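You operate a simulated robot arm through the tools that you are given. There is no shell and no other tool. Be economical: measure what you need, move in short steps, check, and stop when the job is done.

The job below is to be done with a simulated robot arm. You get a single attempt, and the scene is never put back.

TASK
File the brown onion in the orange cup and the red potato in the blue cup.
Fine: cups of the sample wheel; take both from the table; turn the wheel back to its blank field; the rest ends as it began.

Only the result counts: the job must be done as asked and must still hold three seconds after the hand-in. Knocking over, shifting, dropping, spilling or breaking anything else fails it.

THE ROBOT
A 7-joint arm with a two-finger parallel gripper, fixed in place. Base frame: the origin is at the foot of the arm, x ahead of it, y to its left, z up; the work surface is at about z = 0. Readings come in m, rad, newtons and seconds.
With the tool pointing down near the work surface it reaches from about 0.24 to 0.62 m from the base axis. Its first joint turns from -1.152 to 1.152 rad. Payload 2.6 kg.
The TCP is the grasp point between the finger pads, 0.03 m short of the fingertips. In the tool frame z runs along the fingers and y along their closing line. Largest opening 0.094 m; finger width 0.028, thickness 0.01; the body of the gripper, 0.05 by 0.096 m, starts 0.055 m behind the TCP.
Orientation is that of the tool frame in the base frame, as [roll, pitch, yaw] about the fixed x, y, z axes, in that order (R = Rz(yaw) Ry(pitch) Rx(roll)). With the fingers straight down and closing along the base's y, the tool's x points along the base's -x, its y along +y and its z along -z.

THE INTERFACE
- The arm moves only by the tool jog_arm. Its argument "plan" is a list of rows, each a list of 7 numbers: the opening, from 0 (shut) to 1 (fully open), then the shift along the base's x, y, z in m, then the turn, a rotation vector about the base's x, y, z in degrees. In form: [[claw, dx, dy, dz, rx, ry, rz], ...]. A call has 1 to 12 rows; each row is the pose to reach, as a shift and turn from the pose commanded when the call began. Rows are played at 5 a second. More than 0.05 m and 0.15 rad between two rows, or a gripper value outside its range, and nothing of the call is played. Where a pose cannot be reached the arm comes as near as it can. A force on the tool above 70 N (or 10 N above the force at the start of the call, whichever is more), or a blocked arm, ends the call early, and 0.2 s more pass. Each finger travels about 0.072 m/s and halts on what it meets, pressing with about 42 N; the grip force reading is that of the motor and also rises with nothing between the fingers. The clock runs only during rows and for 0.2 s after the last one: add rows that repeat a pose to give the fingers time. It gives the time, the measured TCP pose, the force on the tool (base axes), the opening and the grip force at its end, in the units of the frame above (readings bear some noise), with the torque about the TCP (base axes, N m) and any sound that the robot's microphone picked up.
- Cameras (640 x 400 px; columns grow to the right, rows downward): "scene" is fixed at [0.0361, 0.4324, 0.5642]; the picture's right is [-0.79, -0.62, 0.00], its down [-0.35, 0.44, -0.83] and it looks along [0.51, -0.65, -0.56] (base axes); focal length 255 px, centre (320, 200). "wrist" rides on the gripper at [0.076, 0.014, -0.102] in the tool frame; the picture's right is [-0.18, 0.98, 0.00], its down [-0.75, -0.14, -0.64] and it looks along [-0.63, -0.12, 0.77] (tool axes); focal length 243 px, centre (320, 200). There is no depth. A picture from a camera that has moved, and an enlarged one, comes with that camera's place and axes in the base frame and with its lens.
- get_image(camera): a new picture of that camera. No time passes.
- inspect(camera, box): a new picture of the part [left, top, right, bottom] of that camera's present view, enlarged. No time passes.
- finish_job(): hands the job in; it is judged then, once.

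Go step by step. Nothing tells you positions but the pictures and the camera data: compare them with the known pose of the tool, close in by small moves and look again before you grip or let go. The budget is 120 turns and 68 pictures, counting those below and the enlarged ones. Unless the task says otherwise, let go and move clear before handing in, and close with one line.

The tools are called after "Emit:" by a JSON object that holds its "name" and its "arguments". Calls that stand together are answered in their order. jog_arm: Moves the arm, as the interface text tells. Its arguments: {"type":"object","properties":{"plan":{"type":"array","items":{"type":"array","items":{"type":"number"}}}},"required":["plan"]} The other tools are called the same way: get_image (camera) takes a picture; inspect (camera, box) takes an enlarged picture of a part of a camera's view; finish_job () hands the job in.

At the start:

```text
time: 0.0
ee_pos: [0.2948, 0.0223, 0.4365]
tcp_rot: [-3.141, -0.001, 3.141]
force: [-0.5, -0.4, 0.3]
moment: [-0.01, 0.02, -0.02]
opening: 0.0939
gripper_force: 0.1
```

scene: 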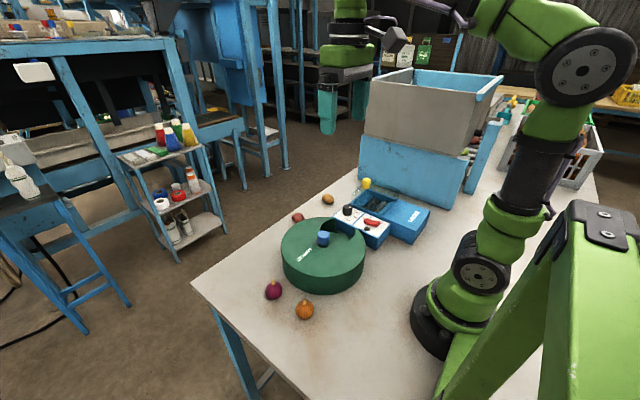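
wrist: 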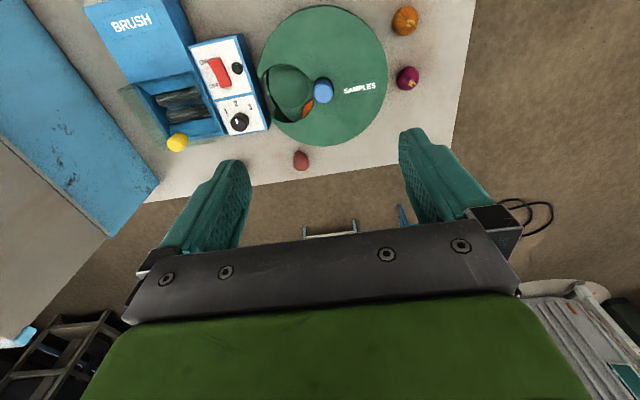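

I see a green covered sample wheel with a blue knob and a window, and small vegetables around it. I'll look closer first.

Emit:
{"name": "inspect", "arguments": {"camera": "scene", "box": [240, 160, 440, 330]}}

Emit:
{"name": "inspect", "arguments": {"camera": "wrist", "box": [100, 0, 460, 200]}}

```text
2.35 times, centred on (340, 245) of scene
camera zoom: at [0.0361, 0.4324, 0.5642], right [-0.79, -0.62, 0.0], down [-0.35, 0.44, -0.83], along [0.51, -0.65, -0.56], focal length 600 px, centre (273, 94)
```

zoom: 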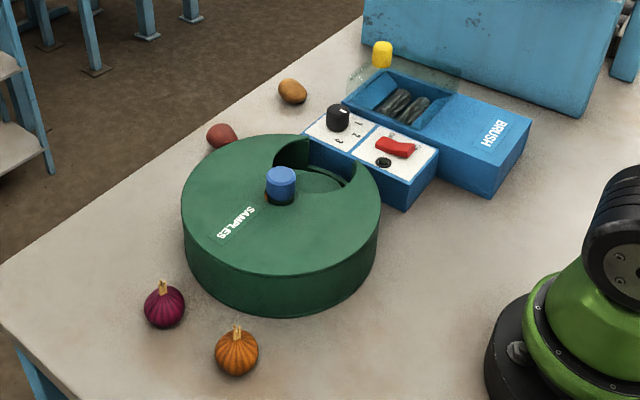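

```text
1.78 times, centred on (280, 100) of wrist
camera zoom: at [0.2174, 0.0371, 0.5385], right [0.18, 0.98, 0.0], down [0.75, -0.14, 0.64], along [0.63, -0.12, -0.77], focal length 431 px, centre (391, 378)
```

zoom: 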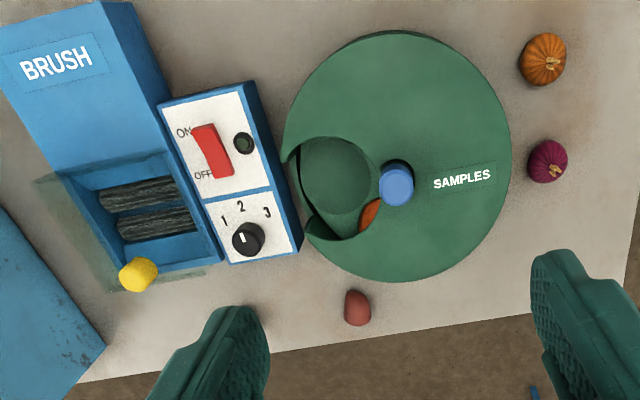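

The knob sits at the wheel's centre, around (0.343, 0.019, top ~0.09). The brown onion is near (0.277, 0.178), the red potato near (0.512, -0.066), and the window is on the wheel's -y side. I'll come down above the knob and look again.

Emit:
{"name": "jog_arm", "arguments": {"plan": [[1, 0.01, 0, -0.04, 0, 0, 0], [1, 0.02, 0, -0.08, 0, 0, 0], [1, 0.03, 0, -0.12, 0, 0, 0], [1, 0.04, -0.002, -0.16, 0, 0, 0], [1, 0.048, -0.003, -0.2, 0, 0, 0], [1, 0.048, -0.003, -0.236, 0, 0, 0], [1, 0.048, -0.003, -0.236, 0, 0, 0]]}}

Emit:
{"name": "get_image", "arguments": {"camera": "wrist"}}

Emit:
{"name": "inspect", "arguments": {"camera": "scene", "box": [240, 160, 440, 330]}}

```text
time: 1.6
ee_pos: [0.3408, 0.0191, 0.1982]
tcp_rot: [-3.141, 0.001, 3.14]
force: [0.3, -0.3, 0.4]
moment: [0.03, -0.03, 0.01]
opening: 0.0941
gripper_force: 0.1
```

```text
63 pictures are left
camera wrist: at [0.2637, 0.0343, 0.3006], right [0.19, 0.98, 0.0], down [0.75, -0.14, 0.64], along [0.63, -0.12, -0.77], focal length 243 px, centre (320, 200)
```

wrist: 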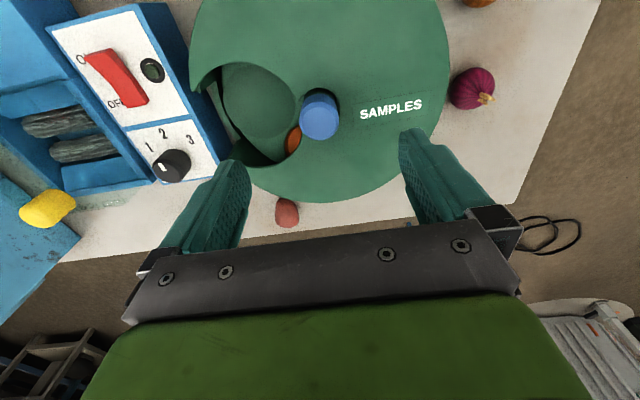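

```text
2.35 times, centred on (340, 245) of scene
camera zoom: at [0.0361, 0.4324, 0.5642], right [-0.79, -0.62, 0.0], down [-0.35, 0.44, -0.83], along [0.51, -0.65, -0.56], focal length 600 px, centre (273, 94)
```

zoom: 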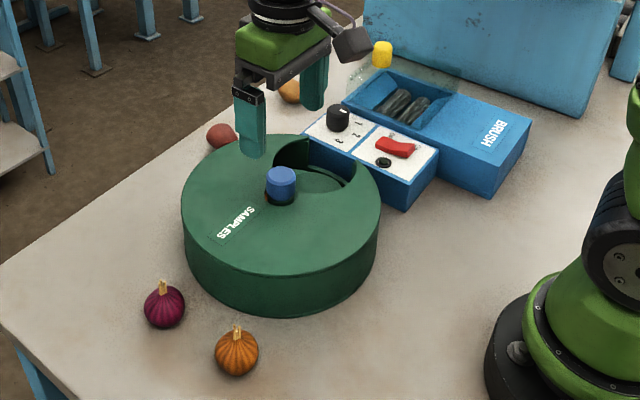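

The knob top may be higher than I thought, around 0.10–0.11. I'll go lower, with the tips just above it, and measure again.

Emit:
{"name": "jog_arm", "arguments": {"plan": [[1, -0.004, 0.001, -0.02, 0, 0, 0], [1, -0.007, 0.002, -0.045, 0, 0, 0], [1, -0.007, 0.002, -0.045, 0, 0, 0]]}}

Emit:
{"name": "get_image", "arguments": {"camera": "wrist"}}

Emit:
{"name": "inspect", "arguments": {"camera": "scene", "box": [270, 190, 390, 300]}}

```text
time: 2.4
ee_pos: [0.3365, 0.0213, 0.1552]
tcp_rot: [-3.141, 0.0, 3.139]
force: [-0.3, -0.2, -0.5]
moment: [-0.03, -0.01, -0.03]
opening: 0.0938
gripper_force: 0.0
```

```text
61 pictures are left
camera wrist: at [0.258, 0.0361, 0.257], right [0.19, 0.98, 0.0], down [0.75, -0.14, 0.64], along [0.63, -0.12, -0.77], focal length 243 px, centre (320, 200)
```

wrist: 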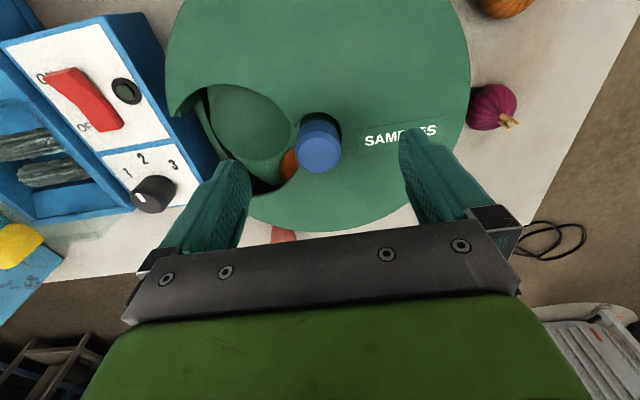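

```text
3.64 times, centred on (330, 245) of scene
camera zoom: at [0.0361, 0.4324, 0.5642], right [-0.79, -0.62, 0.0], down [-0.35, 0.44, -0.83], along [0.51, -0.65, -0.56], focal length 927 px, centre (284, 36)
```

zoom: 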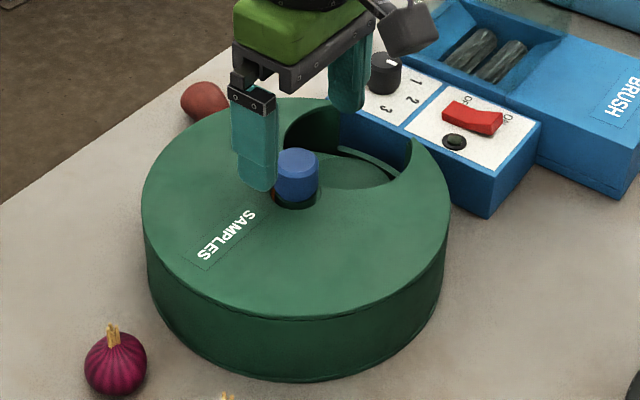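

The knob top is at z≈0.115 and well centred under the TCP. I'll lower to 0.118 so the tips reach about 0.088, then close on the knob.

Emit:
{"name": "jog_arm", "arguments": {"plan": [[1, 0, 0, -0.02, 0, 0, 0], [1, 0, 0, -0.036, 0, 0, 0], [1, 0, 0, -0.036, 0, 0, 0], [0.6, 0, 0, -0.036, 0, 0, 0], [0.4, 0, 0, -0.036, 0, 0, 0], [0.2, 0, 0, -0.036, 0, 0, 0], [0.2, 0, 0, -0.036, 0, 0, 0], [0.2, 0, 0, -0.036, 0, 0, 0]]}}

Emit:
{"name": "get_image", "arguments": {"camera": "wrist"}}

```text
time: 4.2
ee_pos: [0.3348, 0.0176, 0.1189]
tcp_rot: [-3.138, 0.0, 3.14]
force: [-1.7, -26.3, -2.9]
moment: [-0.21, 0.11, -0.26]
opening: 0.0335
gripper_force: 45.6
```

```text
59 pictures are left
camera wrist: at [0.2581, 0.0335, 0.2207], right [0.19, 0.98, 0.0], down [0.75, -0.14, 0.64], along [0.63, -0.12, -0.77], focal length 243 px, centre (320, 200)
```

wrist: 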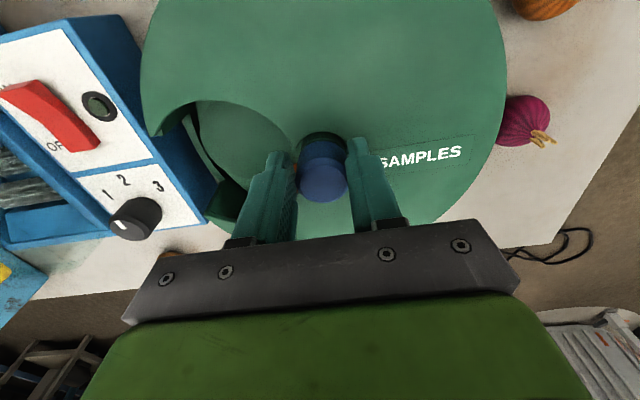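

The fingers hold the knob, which sits about 4 mm further to -y. I'll ease the side load and then turn clockwise in small steps.

Emit:
{"name": "jog_arm", "arguments": {"plan": [[0.2, 0, -0.004, 0, 0, 0, 0], [0.2, 0, -0.004, 0, 0, 0, -6], [0.2, 0, -0.004, 0, 0, 0, -12], [0.2, 0, -0.004, 0, 0, 0, -18], [0.2, 0, -0.004, 0, 0, 0, -24], [0.2, 0, -0.004, 0, 0, 0, -30], [0.2, 0, -0.004, 0, 0, 0, -30]]}}

Emit:
{"name": "get_image", "arguments": {"camera": "wrist"}}

```text
time: 5.8
ee_pos: [0.3355, 0.0223, 0.1189]
tcp_rot: [3.135, -0.002, 2.624]
force: [27.1, 38.7, -36.0]
moment: [0.66, 0.1, 0.49]
opening: 0.0336
gripper_force: 45.2
```

```text
58 pictures are left
camera wrist: at [0.2759, 0.0725, 0.2217], right [0.65, 0.76, 0.01], down [0.58, -0.5, 0.64], along [0.49, -0.41, -0.77], focal length 243 px, centre (320, 200)
```

wrist: 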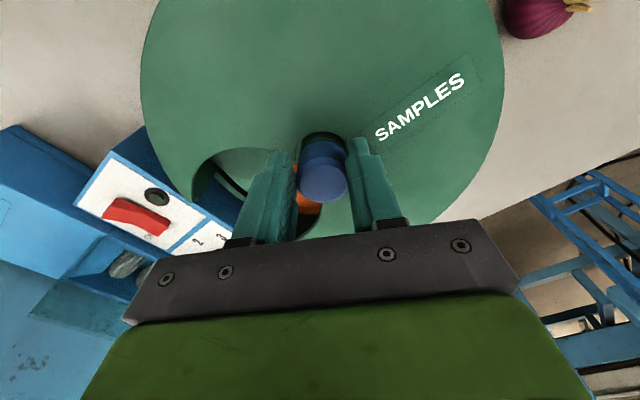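

There's sizeable side force, so my axis is probably off by several mm. I'll check the wheel from the scene camera.

Emit:
{"name": "inspect", "arguments": {"camera": "scene", "box": [270, 190, 390, 300]}}

Emit:
{"name": "inspect", "arguments": {"camera": "wrist", "box": [190, 100, 430, 250]}}

```text
3.64 times, centred on (330, 245) of scene
camera zoom: at [0.0363, 0.4324, 0.5642], right [-0.79, -0.62, 0.0], down [-0.35, 0.44, -0.83], along [0.51, -0.65, -0.56], focal length 927 px, centre (284, 36)
```

zoom: 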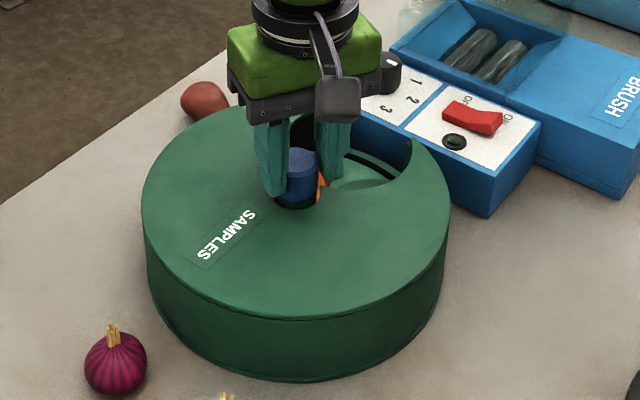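

```text
2.67 times, centred on (310, 175) of wrist
camera zoom: at [0.2759, 0.0725, 0.2217], right [0.65, 0.76, 0.01], down [0.58, -0.5, 0.64], along [0.49, -0.41, -0.77], focal length 647 px, centre (347, 267)
```

zoom: 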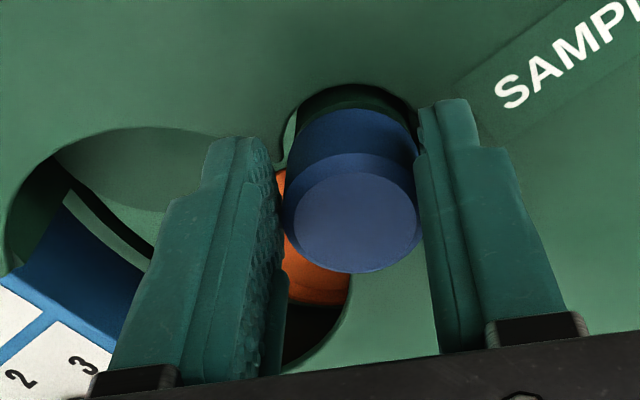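

The wheel is turning, and the orange cup is moving into the window. I'll release, check that it stays, and measure the knob axis again.

Emit:
{"name": "jog_arm", "arguments": {"plan": [[0.6, 0, 0, 0, 0, 0, 0], [0.6, 0, 0, 0, 0, 0, 0], [0.6, 0, 0, 0, 0, 0, 0]]}}

Emit:
{"name": "inspect", "arguments": {"camera": "wrist", "box": [190, 100, 430, 250]}}

Emit:
{"name": "inspect", "arguments": {"camera": "scene", "box": [290, 190, 370, 250]}}

```text
time: 6.6
ee_pos: [0.3357, 0.0172, 0.1184]
tcp_rot: [-3.14, 0.0, 2.616]
force: [-0.8, -0.7, 0.6]
moment: [0.01, 0.02, 0.0]
opening: 0.0563
gripper_force: 0.1
```

```text
2.67 times, centred on (310, 175) of wrist
camera zoom: at [0.2757, 0.0683, 0.2215], right [0.65, 0.76, 0.0], down [0.58, -0.5, 0.64], along [0.49, -0.42, -0.77], focal length 647 px, centre (347, 267)
```

zoom: 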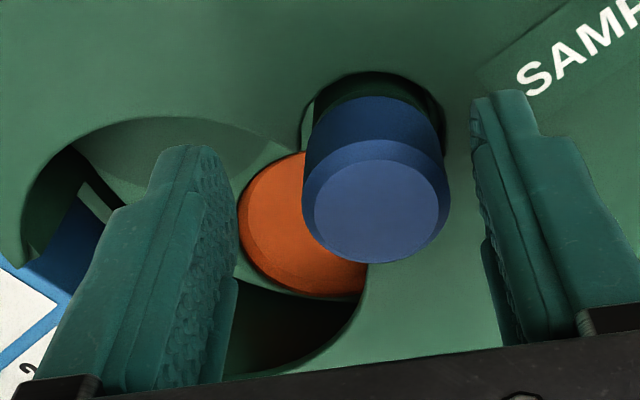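

```text
6.67 times, centred on (330, 220) of scene
camera zoom: at [0.0361, 0.4324, 0.5642], right [-0.79, -0.62, 0.0], down [-0.35, 0.44, -0.83], along [0.51, -0.65, -0.56], focal length 1700 px, centre (253, 67)
```

zoom: 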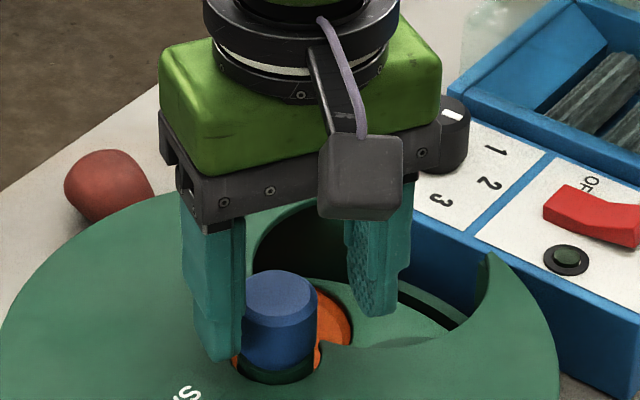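

The knob axis is better estimated at (0.344, 0.018), with its top at about 0.102. I'll raise to see the wheel unobstructed.

Emit:
{"name": "jog_arm", "arguments": {"plan": [[0.6, 0, 0, 0.04, 0, 0, 0], [0.6, 0.004, 0, 0.08, 0, 0, 6], [0.6, 0.008, 0.0007, 0.12, 0, 0, 12], [0.6, 0.008, 0.0007, 0.15, 0, 0, 18], [0.6, 0.008, 0.0007, 0.18, 0, 0, 24], [0.6, 0.008, 0.0007, 0.18, 0, 0, 30], [0.6, 0.008, 0.0007, 0.18, 0, 0, 30]]}}

Emit:
{"name": "inspect", "arguments": {"camera": "wrist", "box": [150, 0, 470, 200]}}

```text
time: 8.2
ee_pos: [0.3432, 0.0192, 0.3009]
tcp_rot: [3.141, 0.001, -3.141]
force: [0.1, -0.2, -0.3]
moment: [0.02, -0.01, 0.0]
opening: 0.0565
gripper_force: 0.1
```

```text
2.00 times, centred on (310, 100) of wrist
camera zoom: at [0.2656, 0.0334, 0.4023], right [0.18, 0.98, 0.0], down [0.75, -0.14, 0.64], along [0.63, -0.12, -0.77], focal length 485 px, centre (340, 400)
```

zoom: 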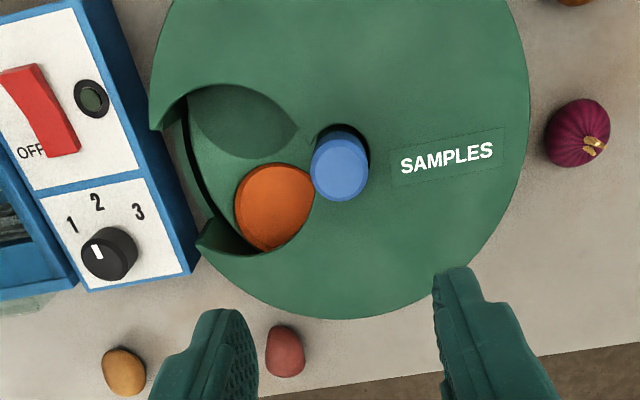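

Now it's clear: the cups are spaced about 60°, and the orange one needs roughly 28° more clockwise. I'll regrip the knob centred and turn.

Emit:
{"name": "jog_arm", "arguments": {"plan": [[0.6, 0, 0, -0.045, 0, 0, 0], [0.6, 0, 0, -0.09, 0, 0, 0], [0.6, 0, 0, -0.135, 0, 0, 0], [0.6, 0, 0, -0.165, 0, 0, 0], [0.6, 0, 0, -0.187, 0, 0, 0], [0.6, 0, 0, -0.187, 0, 0, 0], [0.3, 0, 0, -0.187, 0, 0, 0], [0.3, 0, 0, -0.187, 0, 0, 0], [0.3, 0, 0, -0.187, 0, 0, 0]]}}

```text
time: 10.2
ee_pos: [0.3411, 0.0183, 0.1124]
tcp_rot: [3.141, -0.001, 3.14]
force: [1.6, -2.6, -9.6]
moment: [0.13, -0.83, -0.08]
opening: 0.033
gripper_force: 44.7
```

Gripped with little side load. Turning another 29° clockwise.

Emit:
{"name": "jog_arm", "arguments": {"plan": [[0.3, 0, 0, 0, 0, 0, -6], [0.3, 0, 0, 0, 0, 0, -12], [0.3, 0, 0, 0, 0, 0, -18], [0.3, 0, 0, 0, 0, 0, -24], [0.3, 0, 0, 0, 0, 0, -29], [0.3, 0, 0, 0, 0, 0, -29], [0.6, 0, 0, 0, 0, 0, -29], [0.6, 0, 0, 0, 0, 0, -29]]}}

Emit:
{"name": "jog_arm", "arguments": {"plan": [[0.6, 0, 0, 0.04, 0, 0, 0], [0.6, 0, 0, 0.08, 0, 0, 6], [0.6, 0, 0, 0.12, 0, 0, 12], [0.6, 0, 0, 0.15, 0, 0, 18], [0.6, 0, 0, 0.187, 0, 0, 24], [0.6, 0, 0, 0.187, 0, 0, 29], [0.6, 0, 0, 0.187, 0, 0, 29]]}}

Emit:
{"name": "inspect", "arguments": {"camera": "wrist", "box": [150, 0, 470, 200]}}

```text
time: 12.0
ee_pos: [0.3438, 0.0191, 0.1125]
tcp_rot: [3.141, 0.001, 2.633]
force: [0.1, 0.7, 0.0]
moment: [0.03, -0.01, -0.02]
opening: 0.0564
gripper_force: 0.0
```

```text
time: 13.6
ee_pos: [0.3459, 0.0164, 0.3006]
tcp_rot: [-3.141, 0.0, -3.141]
force: [0.6, 0.2, -0.8]
moment: [0.01, 0.01, -0.02]
opening: 0.0564
gripper_force: 0.0
```

```text
2.00 times, centred on (310, 100) of wrist
camera zoom: at [0.2677, 0.0319, 0.403], right [0.18, 0.98, 0.0], down [0.75, -0.14, 0.64], along [0.63, -0.12, -0.77], focal length 485 px, centre (340, 400)
```

zoom: 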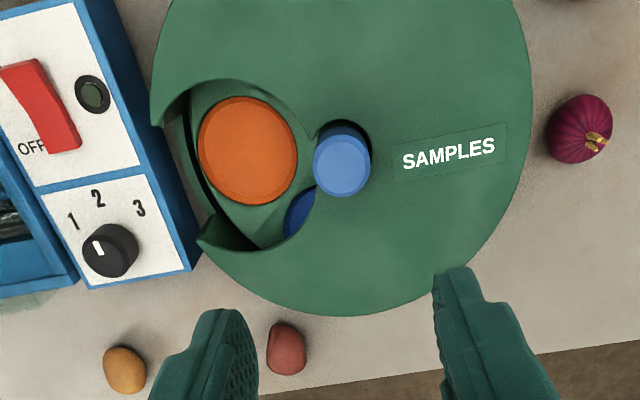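

The orange cup now shows fully in the window, centred near (0.334, -0.042), and the blue cup is next. Next I'll move over the brown onion with the fingers closing tangentially to the wheel.

Emit:
{"name": "jog_arm", "arguments": {"plan": [[0.85, -0.007, 0.017, -0.01, 0, 0, -7.5], [0.85, -0.014, 0.034, -0.02, 0, 0, -15], [0.85, -0.021, 0.051, -0.03, 0, 0, -22.5], [0.85, -0.028, 0.068, -0.04, 0, 0, -30], [0.85, -0.035, 0.085, -0.06, 0, 0, -37.5], [0.85, -0.042, 0.102, -0.08, 0, 0, -45], [0.85, -0.052, 0.125, -0.1, 0, 0, -52.5], [0.85, -0.06, 0.145, -0.12, 0, 0, -60], [0.85, -0.067, 0.16, -0.14, 0, 0, -67], [0.85, -0.067, 0.16, -0.15, 0, 0, -67], [0.85, -0.067, 0.16, -0.15, 0, 0, -67]]}}

Emit:
{"name": "get_image", "arguments": {"camera": "wrist"}}

Emit:
{"name": "inspect", "arguments": {"camera": "scene", "box": [240, 220, 400, 340]}}

```text
time: 16.0
ee_pos: [0.277, 0.1781, 0.1489]
tcp_rot: [3.141, 0.002, 1.971]
force: [0.1, -1.1, 0.1]
moment: [0.0, -0.02, -0.01]
opening: 0.0803
gripper_force: 0.0
```

```text
51 pictures are left
camera wrist: at [0.2598, 0.2552, 0.2523], right [0.98, 0.21, 0.0], down [0.16, -0.75, 0.64], along [0.14, -0.63, -0.77], focal length 243 px, centre (320, 200)
```

wrist: 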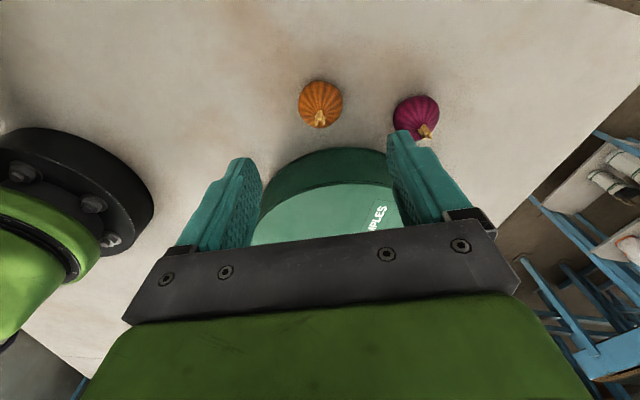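

```text
3.33 times, centred on (320, 280) of scene
camera zoom: at [0.0361, 0.4324, 0.5642], right [-0.79, -0.62, 0.0], down [-0.35, 0.44, -0.83], along [0.51, -0.65, -0.56], focal length 850 px, centre (320, -67)
```

zoom: 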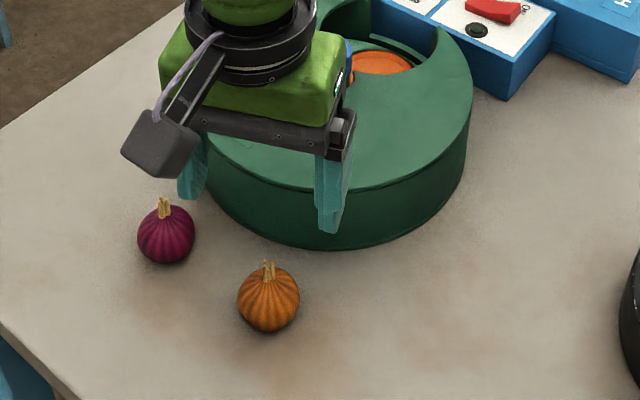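

The onion is nearly under the TCP, at about (0.2765, 0.181), and about 42 mm wide. I'll go down to z=0.045 and grip around its equator.

Emit:
{"name": "jog_arm", "arguments": {"plan": [[0.85, 0, 0.003, -0.04, 0, 0, 0], [0.85, 0, 0.003, -0.08, 0, 0, 0], [0.85, 0, 0.003, -0.104, 0, 0, 0], [0.85, 0, 0.003, -0.104, 0, 0, 0]]}}

Emit:
{"name": "get_image", "arguments": {"camera": "wrist"}}

Emit:
{"name": "inspect", "arguments": {"camera": "scene", "box": [240, 220, 400, 340]}}

```text
time: 17.0
ee_pos: [0.2777, 0.1808, 0.0442]
tcp_rot: [-3.14, 0.002, 1.969]
force: [-0.4, 0.3, 0.2]
moment: [0.0, -0.04, 0.0]
opening: 0.0798
gripper_force: 0.1
```

```text
49 pictures are left
camera wrist: at [0.2597, 0.2581, 0.1463], right [0.98, 0.21, 0.0], down [0.16, -0.75, 0.64], along [0.14, -0.63, -0.77], focal length 243 px, centre (320, 200)
```

wrist: 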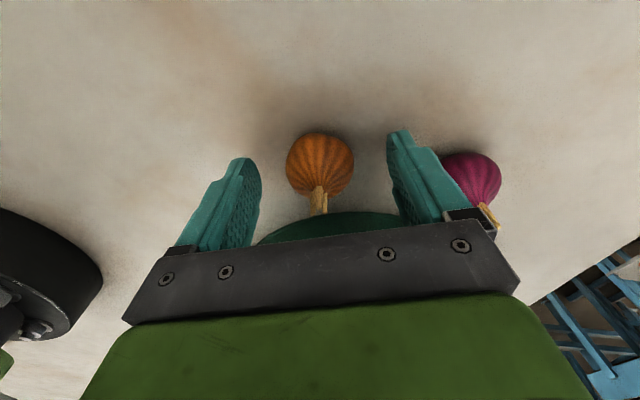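

```text
3.33 times, centred on (320, 280) of scene
camera zoom: at [0.0361, 0.4324, 0.5642], right [-0.79, -0.62, 0.0], down [-0.35, 0.44, -0.83], along [0.51, -0.65, -0.56], focal length 850 px, centre (320, -67)
```

zoom: 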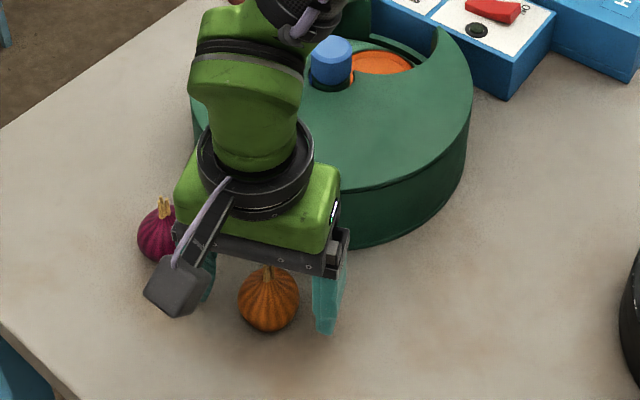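

The onion is centred between the pads. Closing and lifting.

Emit:
{"name": "jog_arm", "arguments": {"plan": [[0.5, 0, 0, 0, 0, 0, 0], [0.35, 0, 0, 0, 0, 0, 0], [0.35, 0, 0, 0, 0, 0, 0], [0.35, 0, 0, 0, 0, 0, 0]]}}

```text
time: 18.0
ee_pos: [0.2788, 0.1826, 0.0424]
tcp_rot: [3.141, 0.0, 1.972]
force: [-0.1, -1.4, 0.3]
moment: [0.0, 0.05, -0.01]
opening: 0.0416
gripper_force: 41.7
```

Onion held at 41.6 mm. I'll lift and carry it above the orange cup, turning the fingers to close along x.

Emit:
{"name": "jog_arm", "arguments": {"plan": [[0.35, 0, 0, 0.04, 0, 0, 0], [0.35, 0, 0, 0.08, 0, 0, 0], [0.35, 0, 0, 0.12, 0, 0, 0], [0.35, 0.005, -0.02, 0.15, 0, 0, -4], [0.35, 0.013, -0.055, 0.155, 0, 0, -8], [0.35, 0.022, -0.095, 0.155, 0, 0, -12], [0.35, 0.032, -0.13, 0.155, 0, 0, -16], [0.35, 0.042, -0.165, 0.155, 0, 0, -20], [0.35, 0.052, -0.2, 0.155, 0, 0, -23], [0.35, 0.057, -0.223, 0.155, 0, 0, -23], [0.35, 0.057, -0.223, 0.155, 0, 0, -23]]}}

Emit:
{"name": "get_image", "arguments": {"camera": "wrist"}}

Emit:
{"name": "inspect", "arguments": {"camera": "scene", "box": [260, 160, 420, 260]}}

```text
time: 20.4
ee_pos: [0.3342, -0.0424, 0.2008]
tcp_rot: [-3.141, 0.0, 1.568]
force: [0.1, -0.7, -0.6]
moment: [-0.03, 0.0, 0.01]
opening: 0.0418
gripper_force: 41.5
```

```text
47 pictures are left
camera wrist: at [0.3472, 0.0337, 0.302], right [0.98, -0.19, 0.0], down [-0.14, -0.75, 0.64], along [-0.12, -0.63, -0.77], focal length 243 px, centre (320, 200)
```

wrist: 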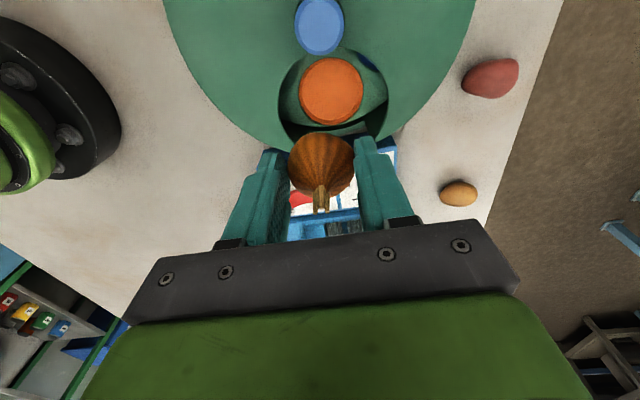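

```text
4.00 times, centred on (340, 210) of scene
camera zoom: at [0.0362, 0.4324, 0.5642], right [-0.79, -0.62, 0.0], down [-0.35, 0.44, -0.83], along [0.51, -0.65, -0.56], focal length 1020 px, centre (240, 160)
```

zoom: 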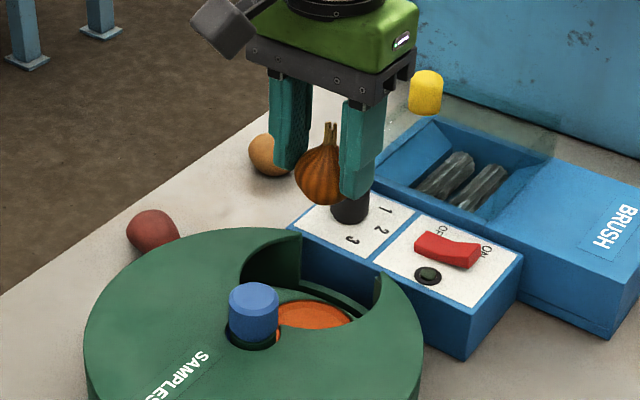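

The cup floor looks deep, at z≈0.02–0.03 and around (0.344, -0.05). I'll shift and go part of the way down, then check.

Emit:
{"name": "jog_arm", "arguments": {"plan": [[0.35, 0.01, -0.007, 0, 0, 0, 0], [0.35, 0.01, -0.007, -0.04, 0, 0, 0], [0.35, 0.01, -0.007, -0.065, 0, 0, 0], [0.35, 0.01, -0.007, -0.065, 0, 0, 0]]}}

Emit:
{"name": "get_image", "arguments": {"camera": "wrist"}}

Emit:
{"name": "inspect", "arguments": {"camera": "scene", "box": [260, 160, 420, 260]}}

```text
time: 21.4
ee_pos: [0.3435, -0.0502, 0.1331]
tcp_rot: [-3.14, 0.0, 1.569]
force: [0.9, 0.3, -1.3]
moment: [0.02, 0.02, 0.02]
opening: 0.0419
gripper_force: 42.1
```

```text
45 pictures are left
camera wrist: at [0.3569, 0.0267, 0.2357], right [0.98, -0.19, 0.0], down [-0.14, -0.75, 0.64], along [-0.12, -0.63, -0.77], focal length 243 px, centre (320, 200)
```

wrist: 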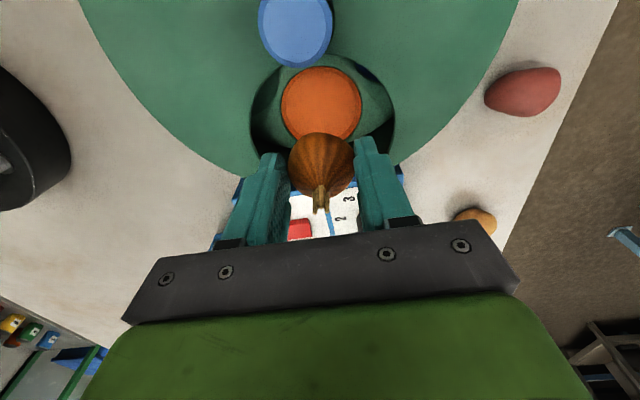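

```text
4.00 times, centred on (340, 210) of scene
camera zoom: at [0.0361, 0.4324, 0.5642], right [-0.79, -0.62, 0.0], down [-0.35, 0.44, -0.83], along [0.51, -0.65, -0.56], focal length 1020 px, centre (240, 160)
```

zoom: 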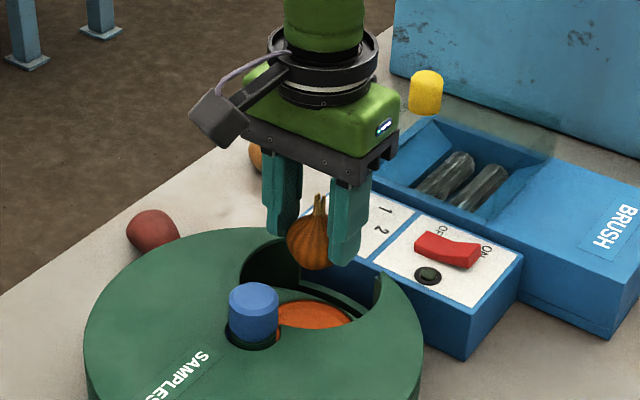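

Taken together, the views put the cup floor at z≈0.037 and its centre near (0.343, -0.042). I'll shift and lower, watching the force.

Emit:
{"name": "jog_arm", "arguments": {"plan": [[0.35, 0, 0.007, -0.01, 0, 0, 0], [0.35, 0, 0.007, -0.03, 0, 0, 0], [0.35, 0, 0.007, -0.042, 0, 0, 0], [0.35, 0, 0.007, -0.042, 0, 0, 0]]}}

Emit:
{"name": "get_image", "arguments": {"camera": "wrist"}}

Emit:
{"name": "inspect", "arguments": {"camera": "scene", "box": [290, 180, 390, 245]}}

```text
time: 22.4
ee_pos: [0.3446, -0.0426, 0.0919]
tcp_rot: [-3.141, -0.001, 1.569]
force: [0.5, -0.1, -0.5]
moment: [0.01, 0.0, -0.02]
opening: 0.0419
gripper_force: 42.5
```

```text
43 pictures are left
camera wrist: at [0.3569, 0.0338, 0.1949], right [0.98, -0.19, 0.0], down [-0.14, -0.75, 0.64], along [-0.12, -0.63, -0.77], focal length 243 px, centre (320, 200)
```

wrist: 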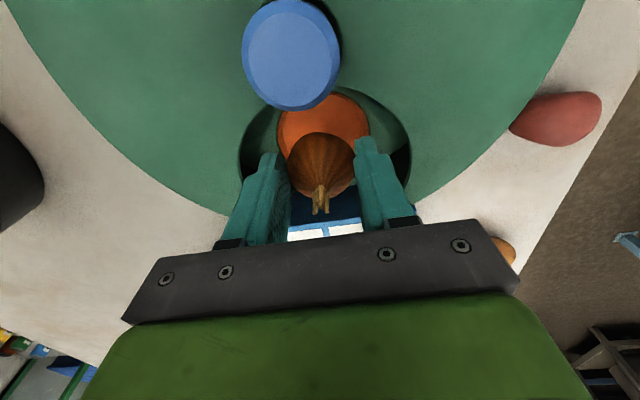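

```text
6.15 times, centred on (340, 212) of scene
camera zoom: at [0.0361, 0.4324, 0.5642], right [-0.79, -0.62, 0.0], down [-0.35, 0.44, -0.83], along [0.51, -0.65, -0.56], focal length 1569 px, centre (197, 123)
```

zoom: 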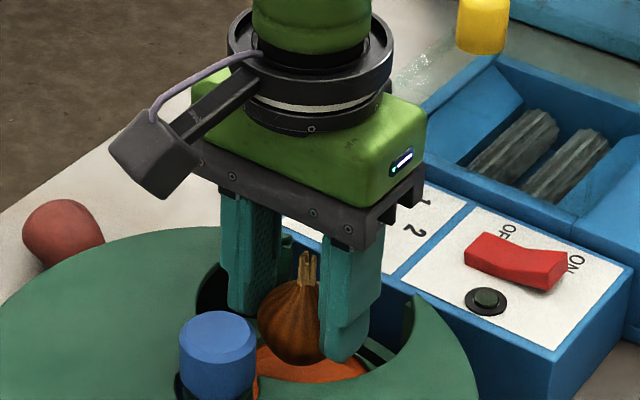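

It's aligned over the orange cup with the fingers inside the window. I'll lower a little more and feel for contact.

Emit:
{"name": "jog_arm", "arguments": {"plan": [[0.35, 0, 0, -0.006, 0, 0, 0], [0.35, 0, 0, -0.01, 0, 0, 0], [0.35, 0, 0, -0.01, 0, 0, 0]]}}

Emit:
{"name": "get_image", "arguments": {"camera": "wrist"}}

Emit:
{"name": "inspect", "arguments": {"camera": "scene", "box": [290, 180, 390, 245]}}

```text
time: 23.2
ee_pos: [0.3434, -0.0426, 0.0829]
tcp_rot: [3.14, -0.001, 1.572]
force: [-0.7, 0.5, -1.4]
moment: [0.01, 0.0, -0.01]
opening: 0.0419
gripper_force: 42.3
```

```text
41 pictures are left
camera wrist: at [0.3566, 0.0337, 0.1852], right [0.98, -0.18, 0.0], down [-0.14, -0.75, 0.64], along [-0.12, -0.63, -0.77], focal length 243 px, centre (320, 200)
```

wrist: 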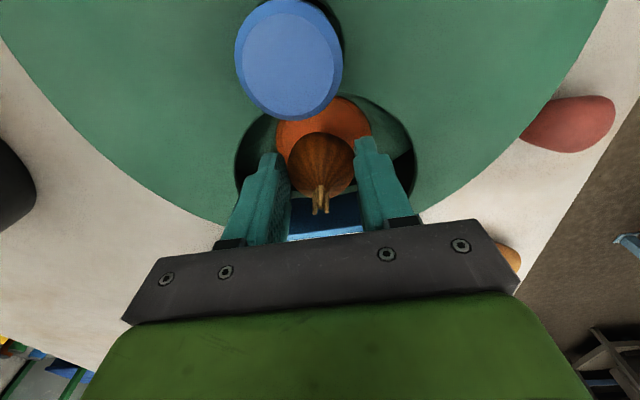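

```text
6.15 times, centred on (340, 212) of scene
camera zoom: at [0.0361, 0.4324, 0.5642], right [-0.79, -0.62, 0.0], down [-0.35, 0.44, -0.83], along [0.51, -0.65, -0.56], focal length 1569 px, centre (197, 123)
```

zoom: 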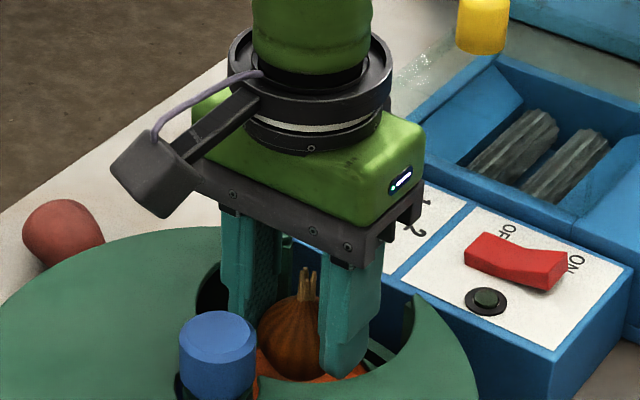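

No contact yet. The onion sits slightly to the outer side of the cup, so I'll shift 4 mm towards the hub and lower further.

Emit:
{"name": "jog_arm", "arguments": {"plan": [[0.35, 0, 0.004, -0.002, 0, 0, 0], [0.35, 0, 0.004, -0.006, 0, 0, 0], [0.35, 0, 0.004, -0.009, 0, 0, 0], [0.35, 0, 0.004, -0.009, 0, 0, 0]]}}

Emit:
{"name": "inspect", "arguments": {"camera": "scene", "box": [290, 180, 390, 245]}}

```text
time: 24.2
ee_pos: [0.344, -0.0377, 0.0744]
tcp_rot: [-3.141, 0.001, 1.571]
force: [-1.0, -1.1, -1.4]
moment: [0.0, -0.02, -0.03]
opening: 0.042
gripper_force: 42.0
```

```text
6.15 times, centred on (340, 212) of scene
camera zoom: at [0.0361, 0.4324, 0.5642], right [-0.79, -0.62, 0.0], down [-0.35, 0.44, -0.83], along [0.51, -0.65, -0.56], focal length 1569 px, centre (197, 123)
```

zoom: 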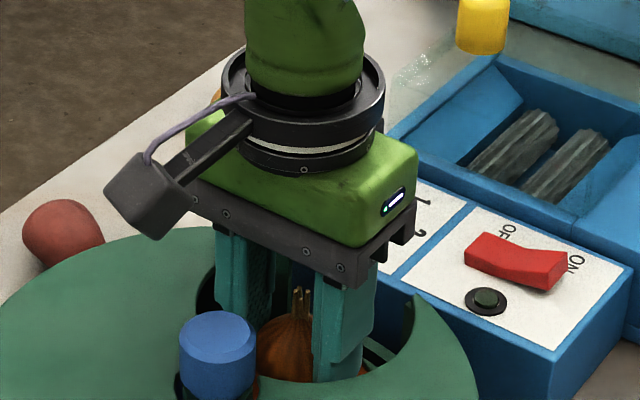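

Still no contact. I'll continue down in small steps.

Emit:
{"name": "jog_arm", "arguments": {"plan": [[0.35, 0, 0, -0.003, 0, 0, 0], [0.35, 0, 0, -0.006, 0, 0, 0], [0.35, 0, 0, -0.009, 0, 0, 0], [0.35, 0, 0, -0.009, 0, 0, 0]]}}

Emit:
{"name": "get_image", "arguments": {"camera": "wrist"}}

```text
time: 25.2
ee_pos: [0.3442, -0.0392, 0.0652]
tcp_rot: [-3.14, 0.0, 1.57]
force: [-0.7, 0.1, -1.0]
moment: [-0.03, 0.02, -0.01]
opening: 0.0418
gripper_force: 42.3
```

```text
38 pictures are left
camera wrist: at [0.3565, 0.0379, 0.167], right [0.98, -0.18, 0.0], down [-0.14, -0.75, 0.64], along [-0.12, -0.63, -0.77], focal length 243 px, centre (320, 200)
```

wrist: 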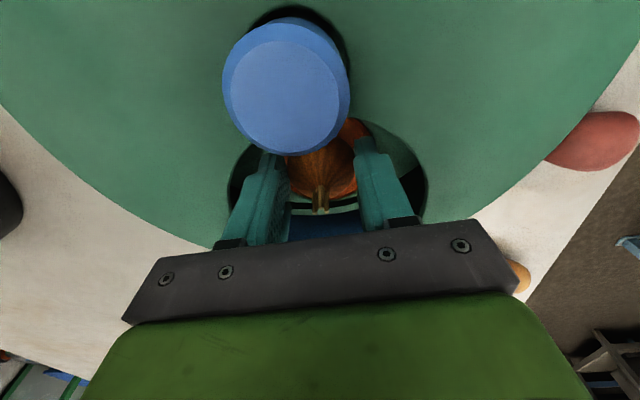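

Still free, so the cup is deep. I'll continue carefully.

Emit:
{"name": "jog_arm", "arguments": {"plan": [[0.35, 0, 0, -0.003, 0, 0, 0], [0.35, 0, 0, -0.006, 0, 0, 0], [0.35, 0, 0, -0.006, 0, 0, 0]]}}

Emit:
{"name": "inspect", "arguments": {"camera": "wrist", "box": [200, 100, 440, 250]}}

Emit:
{"name": "inspect", "arguments": {"camera": "scene", "box": [290, 180, 390, 245]}}

```text
time: 26.0
ee_pos: [0.3428, -0.0386, 0.0593]
tcp_rot: [-3.14, -0.001, 1.569]
force: [-0.2, 0.2, -0.8]
moment: [-0.01, -0.03, -0.01]
opening: 0.0421
gripper_force: 41.2
```

```text
2.67 times, centred on (320, 175) of wrist
camera zoom: at [0.3566, 0.0384, 0.1619], right [0.98, -0.19, 0.0], down [-0.14, -0.75, 0.64], along [-0.12, -0.63, -0.77], focal length 647 px, centre (320, 267)
```

zoom: 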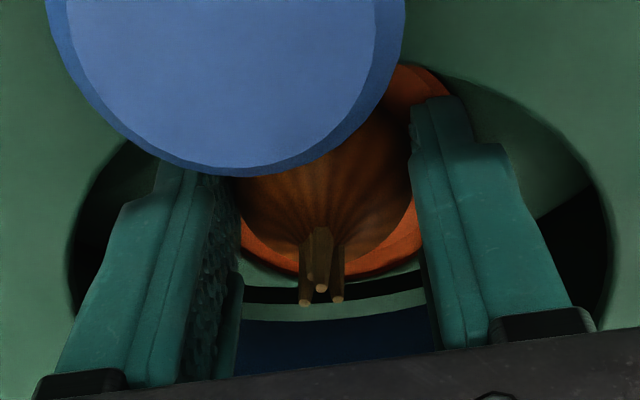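

```text
6.15 times, centred on (340, 212) of scene
camera zoom: at [0.0361, 0.4324, 0.5642], right [-0.79, -0.62, 0.0], down [-0.35, 0.44, -0.83], along [0.51, -0.65, -0.56], focal length 1569 px, centre (197, 123)
```

zoom: 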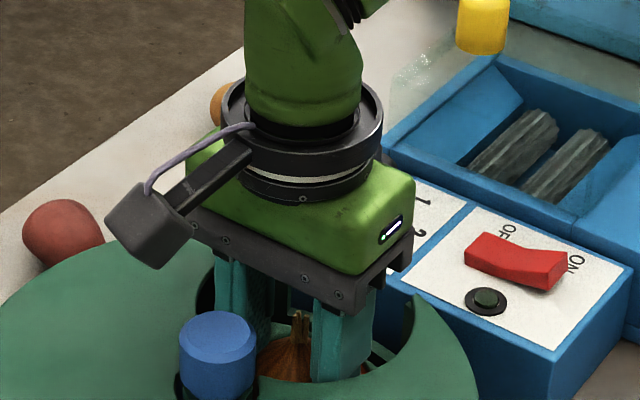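

The onion is well within the orange disc. A few more mm down.

Emit:
{"name": "jog_arm", "arguments": {"plan": [[0.35, 0, 0, -0.003, 0, 0, 0], [0.35, 0, 0, -0.006, 0, 0, 0], [0.35, 0, 0, -0.008, 0, 0, 0], [0.35, 0, 0, -0.008, 0, 0, 0]]}}

```text
time: 27.0
ee_pos: [0.3453, -0.0381, 0.0519]
tcp_rot: [3.136, 0.0, 1.567]
force: [2.9, -1.9, 34.4]
moment: [-0.18, -0.07, -0.14]
opening: 0.042
gripper_force: 42.1
```

Contact at z≈0.052. I'll ease up 3 mm, open a little and look.

Emit:
{"name": "jog_arm", "arguments": {"plan": [[0.35, 0, 0, 0.003, 0, 0, 0], [0.45, 0, 0, 0.003, 0, 0, 0], [0.55, 0, 0, 0.003, 0, 0, 0], [0.55, 0, 0, 0.003, 0, 0, 0]]}}

Emit:
{"name": "inspect", "arguments": {"camera": "wrist", "box": [200, 100, 440, 250]}}

```text
time: 28.0
ee_pos: [0.3428, -0.038, 0.0533]
tcp_rot: [-3.14, 0.001, 1.57]
force: [0.0, -0.7, -0.4]
moment: [0.0, -0.06, 0.05]
opening: 0.0513
gripper_force: 0.1
```

```text
2.67 times, centred on (320, 175) of wrist
camera zoom: at [0.3566, 0.0388, 0.156], right [0.98, -0.18, 0.0], down [-0.14, -0.75, 0.64], along [-0.12, -0.63, -0.77], focal length 647 px, centre (320, 267)
```

zoom: 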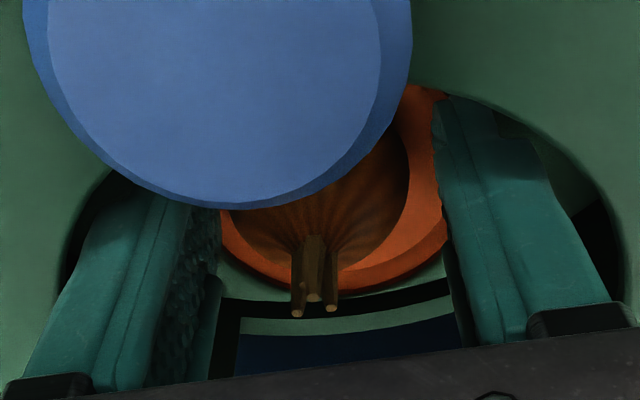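

The onion sits in the orange cup, released. I'll rise straight up and then look.

Emit:
{"name": "jog_arm", "arguments": {"plan": [[0.55, 0, 0, 0.02, 0, 0, 0], [0.55, 0, 0, 0.05, 0, 0, 0], [0.55, 0, 0, 0.09, 0, 0, 0], [0.6, 0, 0.02, 0.13, 0, 0, 6], [0.6, 0, 0.04, 0.16, 0, 0, 14], [0.6, 0, 0.056, 0.18, 0, 0, 22], [0.6, 0, 0.056, 0.22, 0, 0, 30], [0.6, 0, 0.056, 0.245, 0, 0, 38], [0.6, 0, 0.056, 0.245, 0, 0, 46], [0.6, 0, 0.056, 0.245, 0, 0, 54], [0.6, 0, 0.056, 0.245, 0, 0, 60], [0.6, 0, 0.056, 0.245, 0, 0, 60]]}}

Emit:
{"name": "get_image", "arguments": {"camera": "wrist"}}

```text
time: 30.6
ee_pos: [0.3459, 0.0158, 0.2989]
tcp_rot: [3.14, 0.0, 2.619]
force: [0.6, -0.8, 0.5]
moment: [0.03, 0.02, -0.02]
opening: 0.0566
gripper_force: 0.1
```

```text
34 pictures are left
camera wrist: at [0.2841, 0.0687, 0.4009], right [0.65, 0.76, 0.0], down [0.58, -0.5, 0.64], along [0.49, -0.42, -0.77], focal length 243 px, centre (320, 200)
```

wrist: 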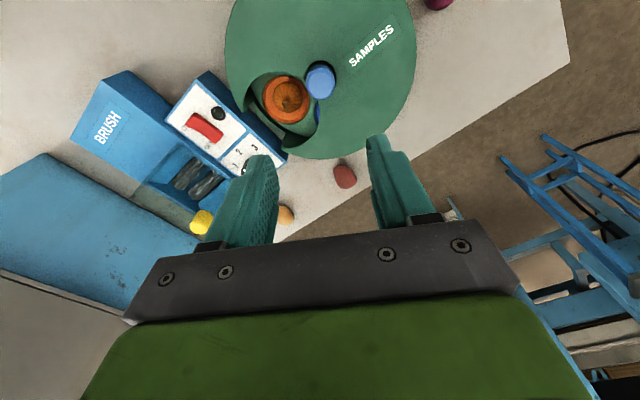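

The onion is in the orange cup. Before turning I need to check that its stem clears the cover.

Emit:
{"name": "inspect", "arguments": {"camera": "scene", "box": [300, 200, 380, 250]}}

Emit:
{"name": "inspect", "arguments": {"camera": "wrist", "box": [220, 50, 380, 150]}}

```text
8.00 times, centred on (340, 225) of scene
camera zoom: at [0.0361, 0.4324, 0.5642], right [-0.79, -0.62, 0.0], down [-0.35, 0.44, -0.83], along [0.51, -0.65, -0.56], focal length 2040 px, centre (160, 0)
```

zoom: 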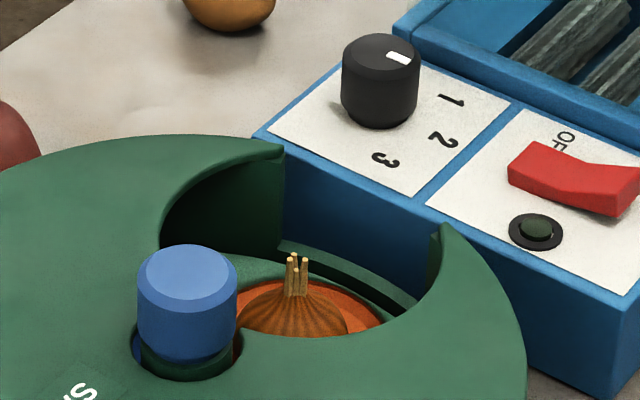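

```text
4.00 times, centred on (300, 100) of wrist
camera zoom: at [0.2841, 0.0687, 0.4009], right [0.65, 0.76, 0.0], down [0.58, -0.5, 0.64], along [0.49, -0.42, -0.77], focal length 970 px, centre (400, 600)
```

zoom: 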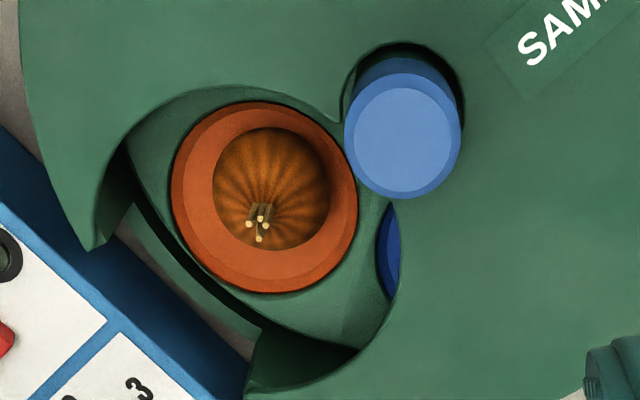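

The stem tip and the cover look to be at about the same height, ~0.07, so I'll turn slowly and check midway. Regripping the knob first.

Emit:
{"name": "jog_arm", "arguments": {"plan": [[0.6, 0, 0, -0.03, 0, 0, 8], [0.6, 0, 0, -0.06, 0, 0, 16], [0.6, 0, 0, -0.09, 0, 0, 24], [0.6, 0, 0, -0.12, 0, 0, 30], [0.6, 0, 0, -0.15, 0, 0, 30], [0.6, 0, 0, -0.187, 0, 0, 30], [0.6, 0, 0, -0.187, 0, 0, 30], [0.3, 0, 0, -0.187, 0, 0, 30], [0.3, 0, 0, -0.187, 0, 0, 30], [0.3, 0, 0, -0.187, 0, 0, 30]]}}

Emit:
{"name": "jog_arm", "arguments": {"plan": [[0.3, 0, 0, 0, 0, 0, -5], [0.3, 0, 0, 0, 0, 0, -10], [0.3, 0, 0, 0, 0, 0, -15], [0.3, 0, 0, 0, 0, 0, -20], [0.3, 0, 0, 0, 0, 0, -20]]}}

Emit:
{"name": "inspect", "arguments": {"camera": "scene", "box": [300, 200, 380, 250]}}

```text
time: 32.8
ee_pos: [0.3432, 0.0175, 0.1133]
tcp_rot: [-3.14, 0.001, 3.141]
force: [3.4, -8.3, -11.7]
moment: [0.44, -0.77, -0.02]
opening: 0.0336
gripper_force: 44.8
```

```text
time: 34.0
ee_pos: [0.3431, 0.0184, 0.1146]
tcp_rot: [3.139, 0.002, 2.791]
force: [-6.1, -4.9, 25.4]
moment: [-0.7, -0.01, -0.02]
opening: 0.0337
gripper_force: 44.8
```

```text
8.00 times, centred on (340, 225) of scene
camera zoom: at [0.036, 0.4324, 0.5642], right [-0.79, -0.62, 0.0], down [-0.35, 0.44, -0.83], along [0.51, -0.65, -0.56], focal length 2040 px, centre (160, 0)
```

zoom: 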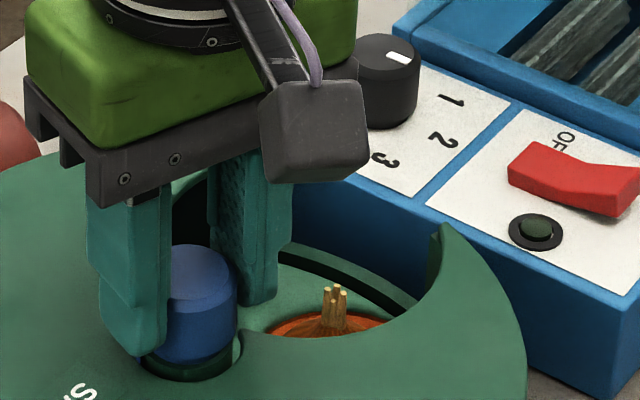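

It turns freely so far. I'll continue in small steps and watch the stem at the cover edge.

Emit:
{"name": "jog_arm", "arguments": {"plan": [[0.3, 0, 0, 0, 0, 0, -4], [0.3, 0, 0, 0, 0, 0, -8], [0.3, 0, 0, 0, 0, 0, -12], [0.3, 0, 0, 0, 0, 0, -12]]}}

Emit:
{"name": "inspect", "arguments": {"camera": "scene", "box": [320, 215, 370, 250]}}

```text
time: 35.0
ee_pos: [0.3451, 0.0188, 0.1132]
tcp_rot: [3.138, 0.003, 2.581]
force: [-0.4, 2.1, 34.3]
moment: [-0.38, 0.25, -0.01]
opening: 0.0335
gripper_force: 45.1
```

```text
11.43 times, centred on (345, 232) of scene
camera zoom: at [0.036, 0.4324, 0.5642], right [-0.79, -0.62, 0.0], down [-0.35, 0.44, -0.83], along [0.51, -0.65, -0.56], focal length 2914 px, centre (34, -171)
```

zoom: 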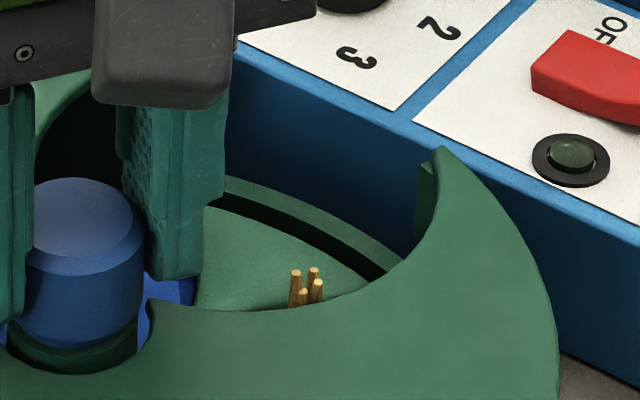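

Emit:
{"name": "jog_arm", "arguments": {"plan": [[0.3, 0, 0, 0, 0, 0, -4], [0.3, 0, 0, 0, 0, 0, -8], [0.3, 0, 0, 0, 0, 0, -8]]}}

Emit:
{"name": "inspect", "arguments": {"camera": "scene", "box": [320, 215, 370, 250]}}

```text
time: 35.8
ee_pos: [0.344, 0.0184, 0.1137]
tcp_rot: [3.138, 0.001, 2.443]
force: [4.5, 11.1, 23.2]
moment: [-0.58, -0.46, 0.01]
opening: 0.0333
gripper_force: 45.4
```

```text
11.43 times, centred on (345, 232) of scene
camera zoom: at [0.036, 0.4324, 0.5642], right [-0.79, -0.62, 0.0], down [-0.35, 0.44, -0.83], along [0.51, -0.65, -0.56], focal length 2914 px, centre (34, -171)
```

zoom: 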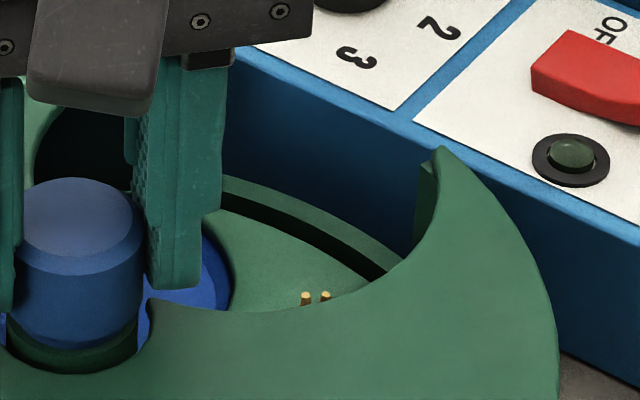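

The stem seems to be going under the cover. Continuing to 60° in total.

Emit:
{"name": "jog_arm", "arguments": {"plan": [[0.3, 0, 0, 0, 0, 0, -4], [0.3, 0, 0, 0, 0, 0, -8], [0.3, 0, 0, 0, 0, 0, -8]]}}

Emit:
{"name": "inspect", "arguments": {"camera": "scene", "box": [320, 215, 370, 250]}}

```text
time: 36.6
ee_pos: [0.3447, 0.0184, 0.1123]
tcp_rot: [3.137, 0.001, 2.302]
force: [9.3, 18.0, 15.2]
moment: [-0.49, -0.51, 0.05]
opening: 0.0336
gripper_force: 45.0
```

```text
11.43 times, centred on (345, 232) of scene
camera zoom: at [0.0361, 0.4324, 0.5642], right [-0.79, -0.62, 0.0], down [-0.35, 0.44, -0.83], along [0.51, -0.65, -0.56], focal length 2914 px, centre (34, -171)
```

zoom: 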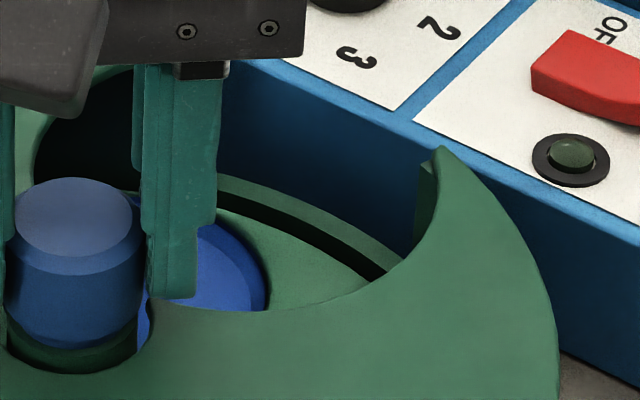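

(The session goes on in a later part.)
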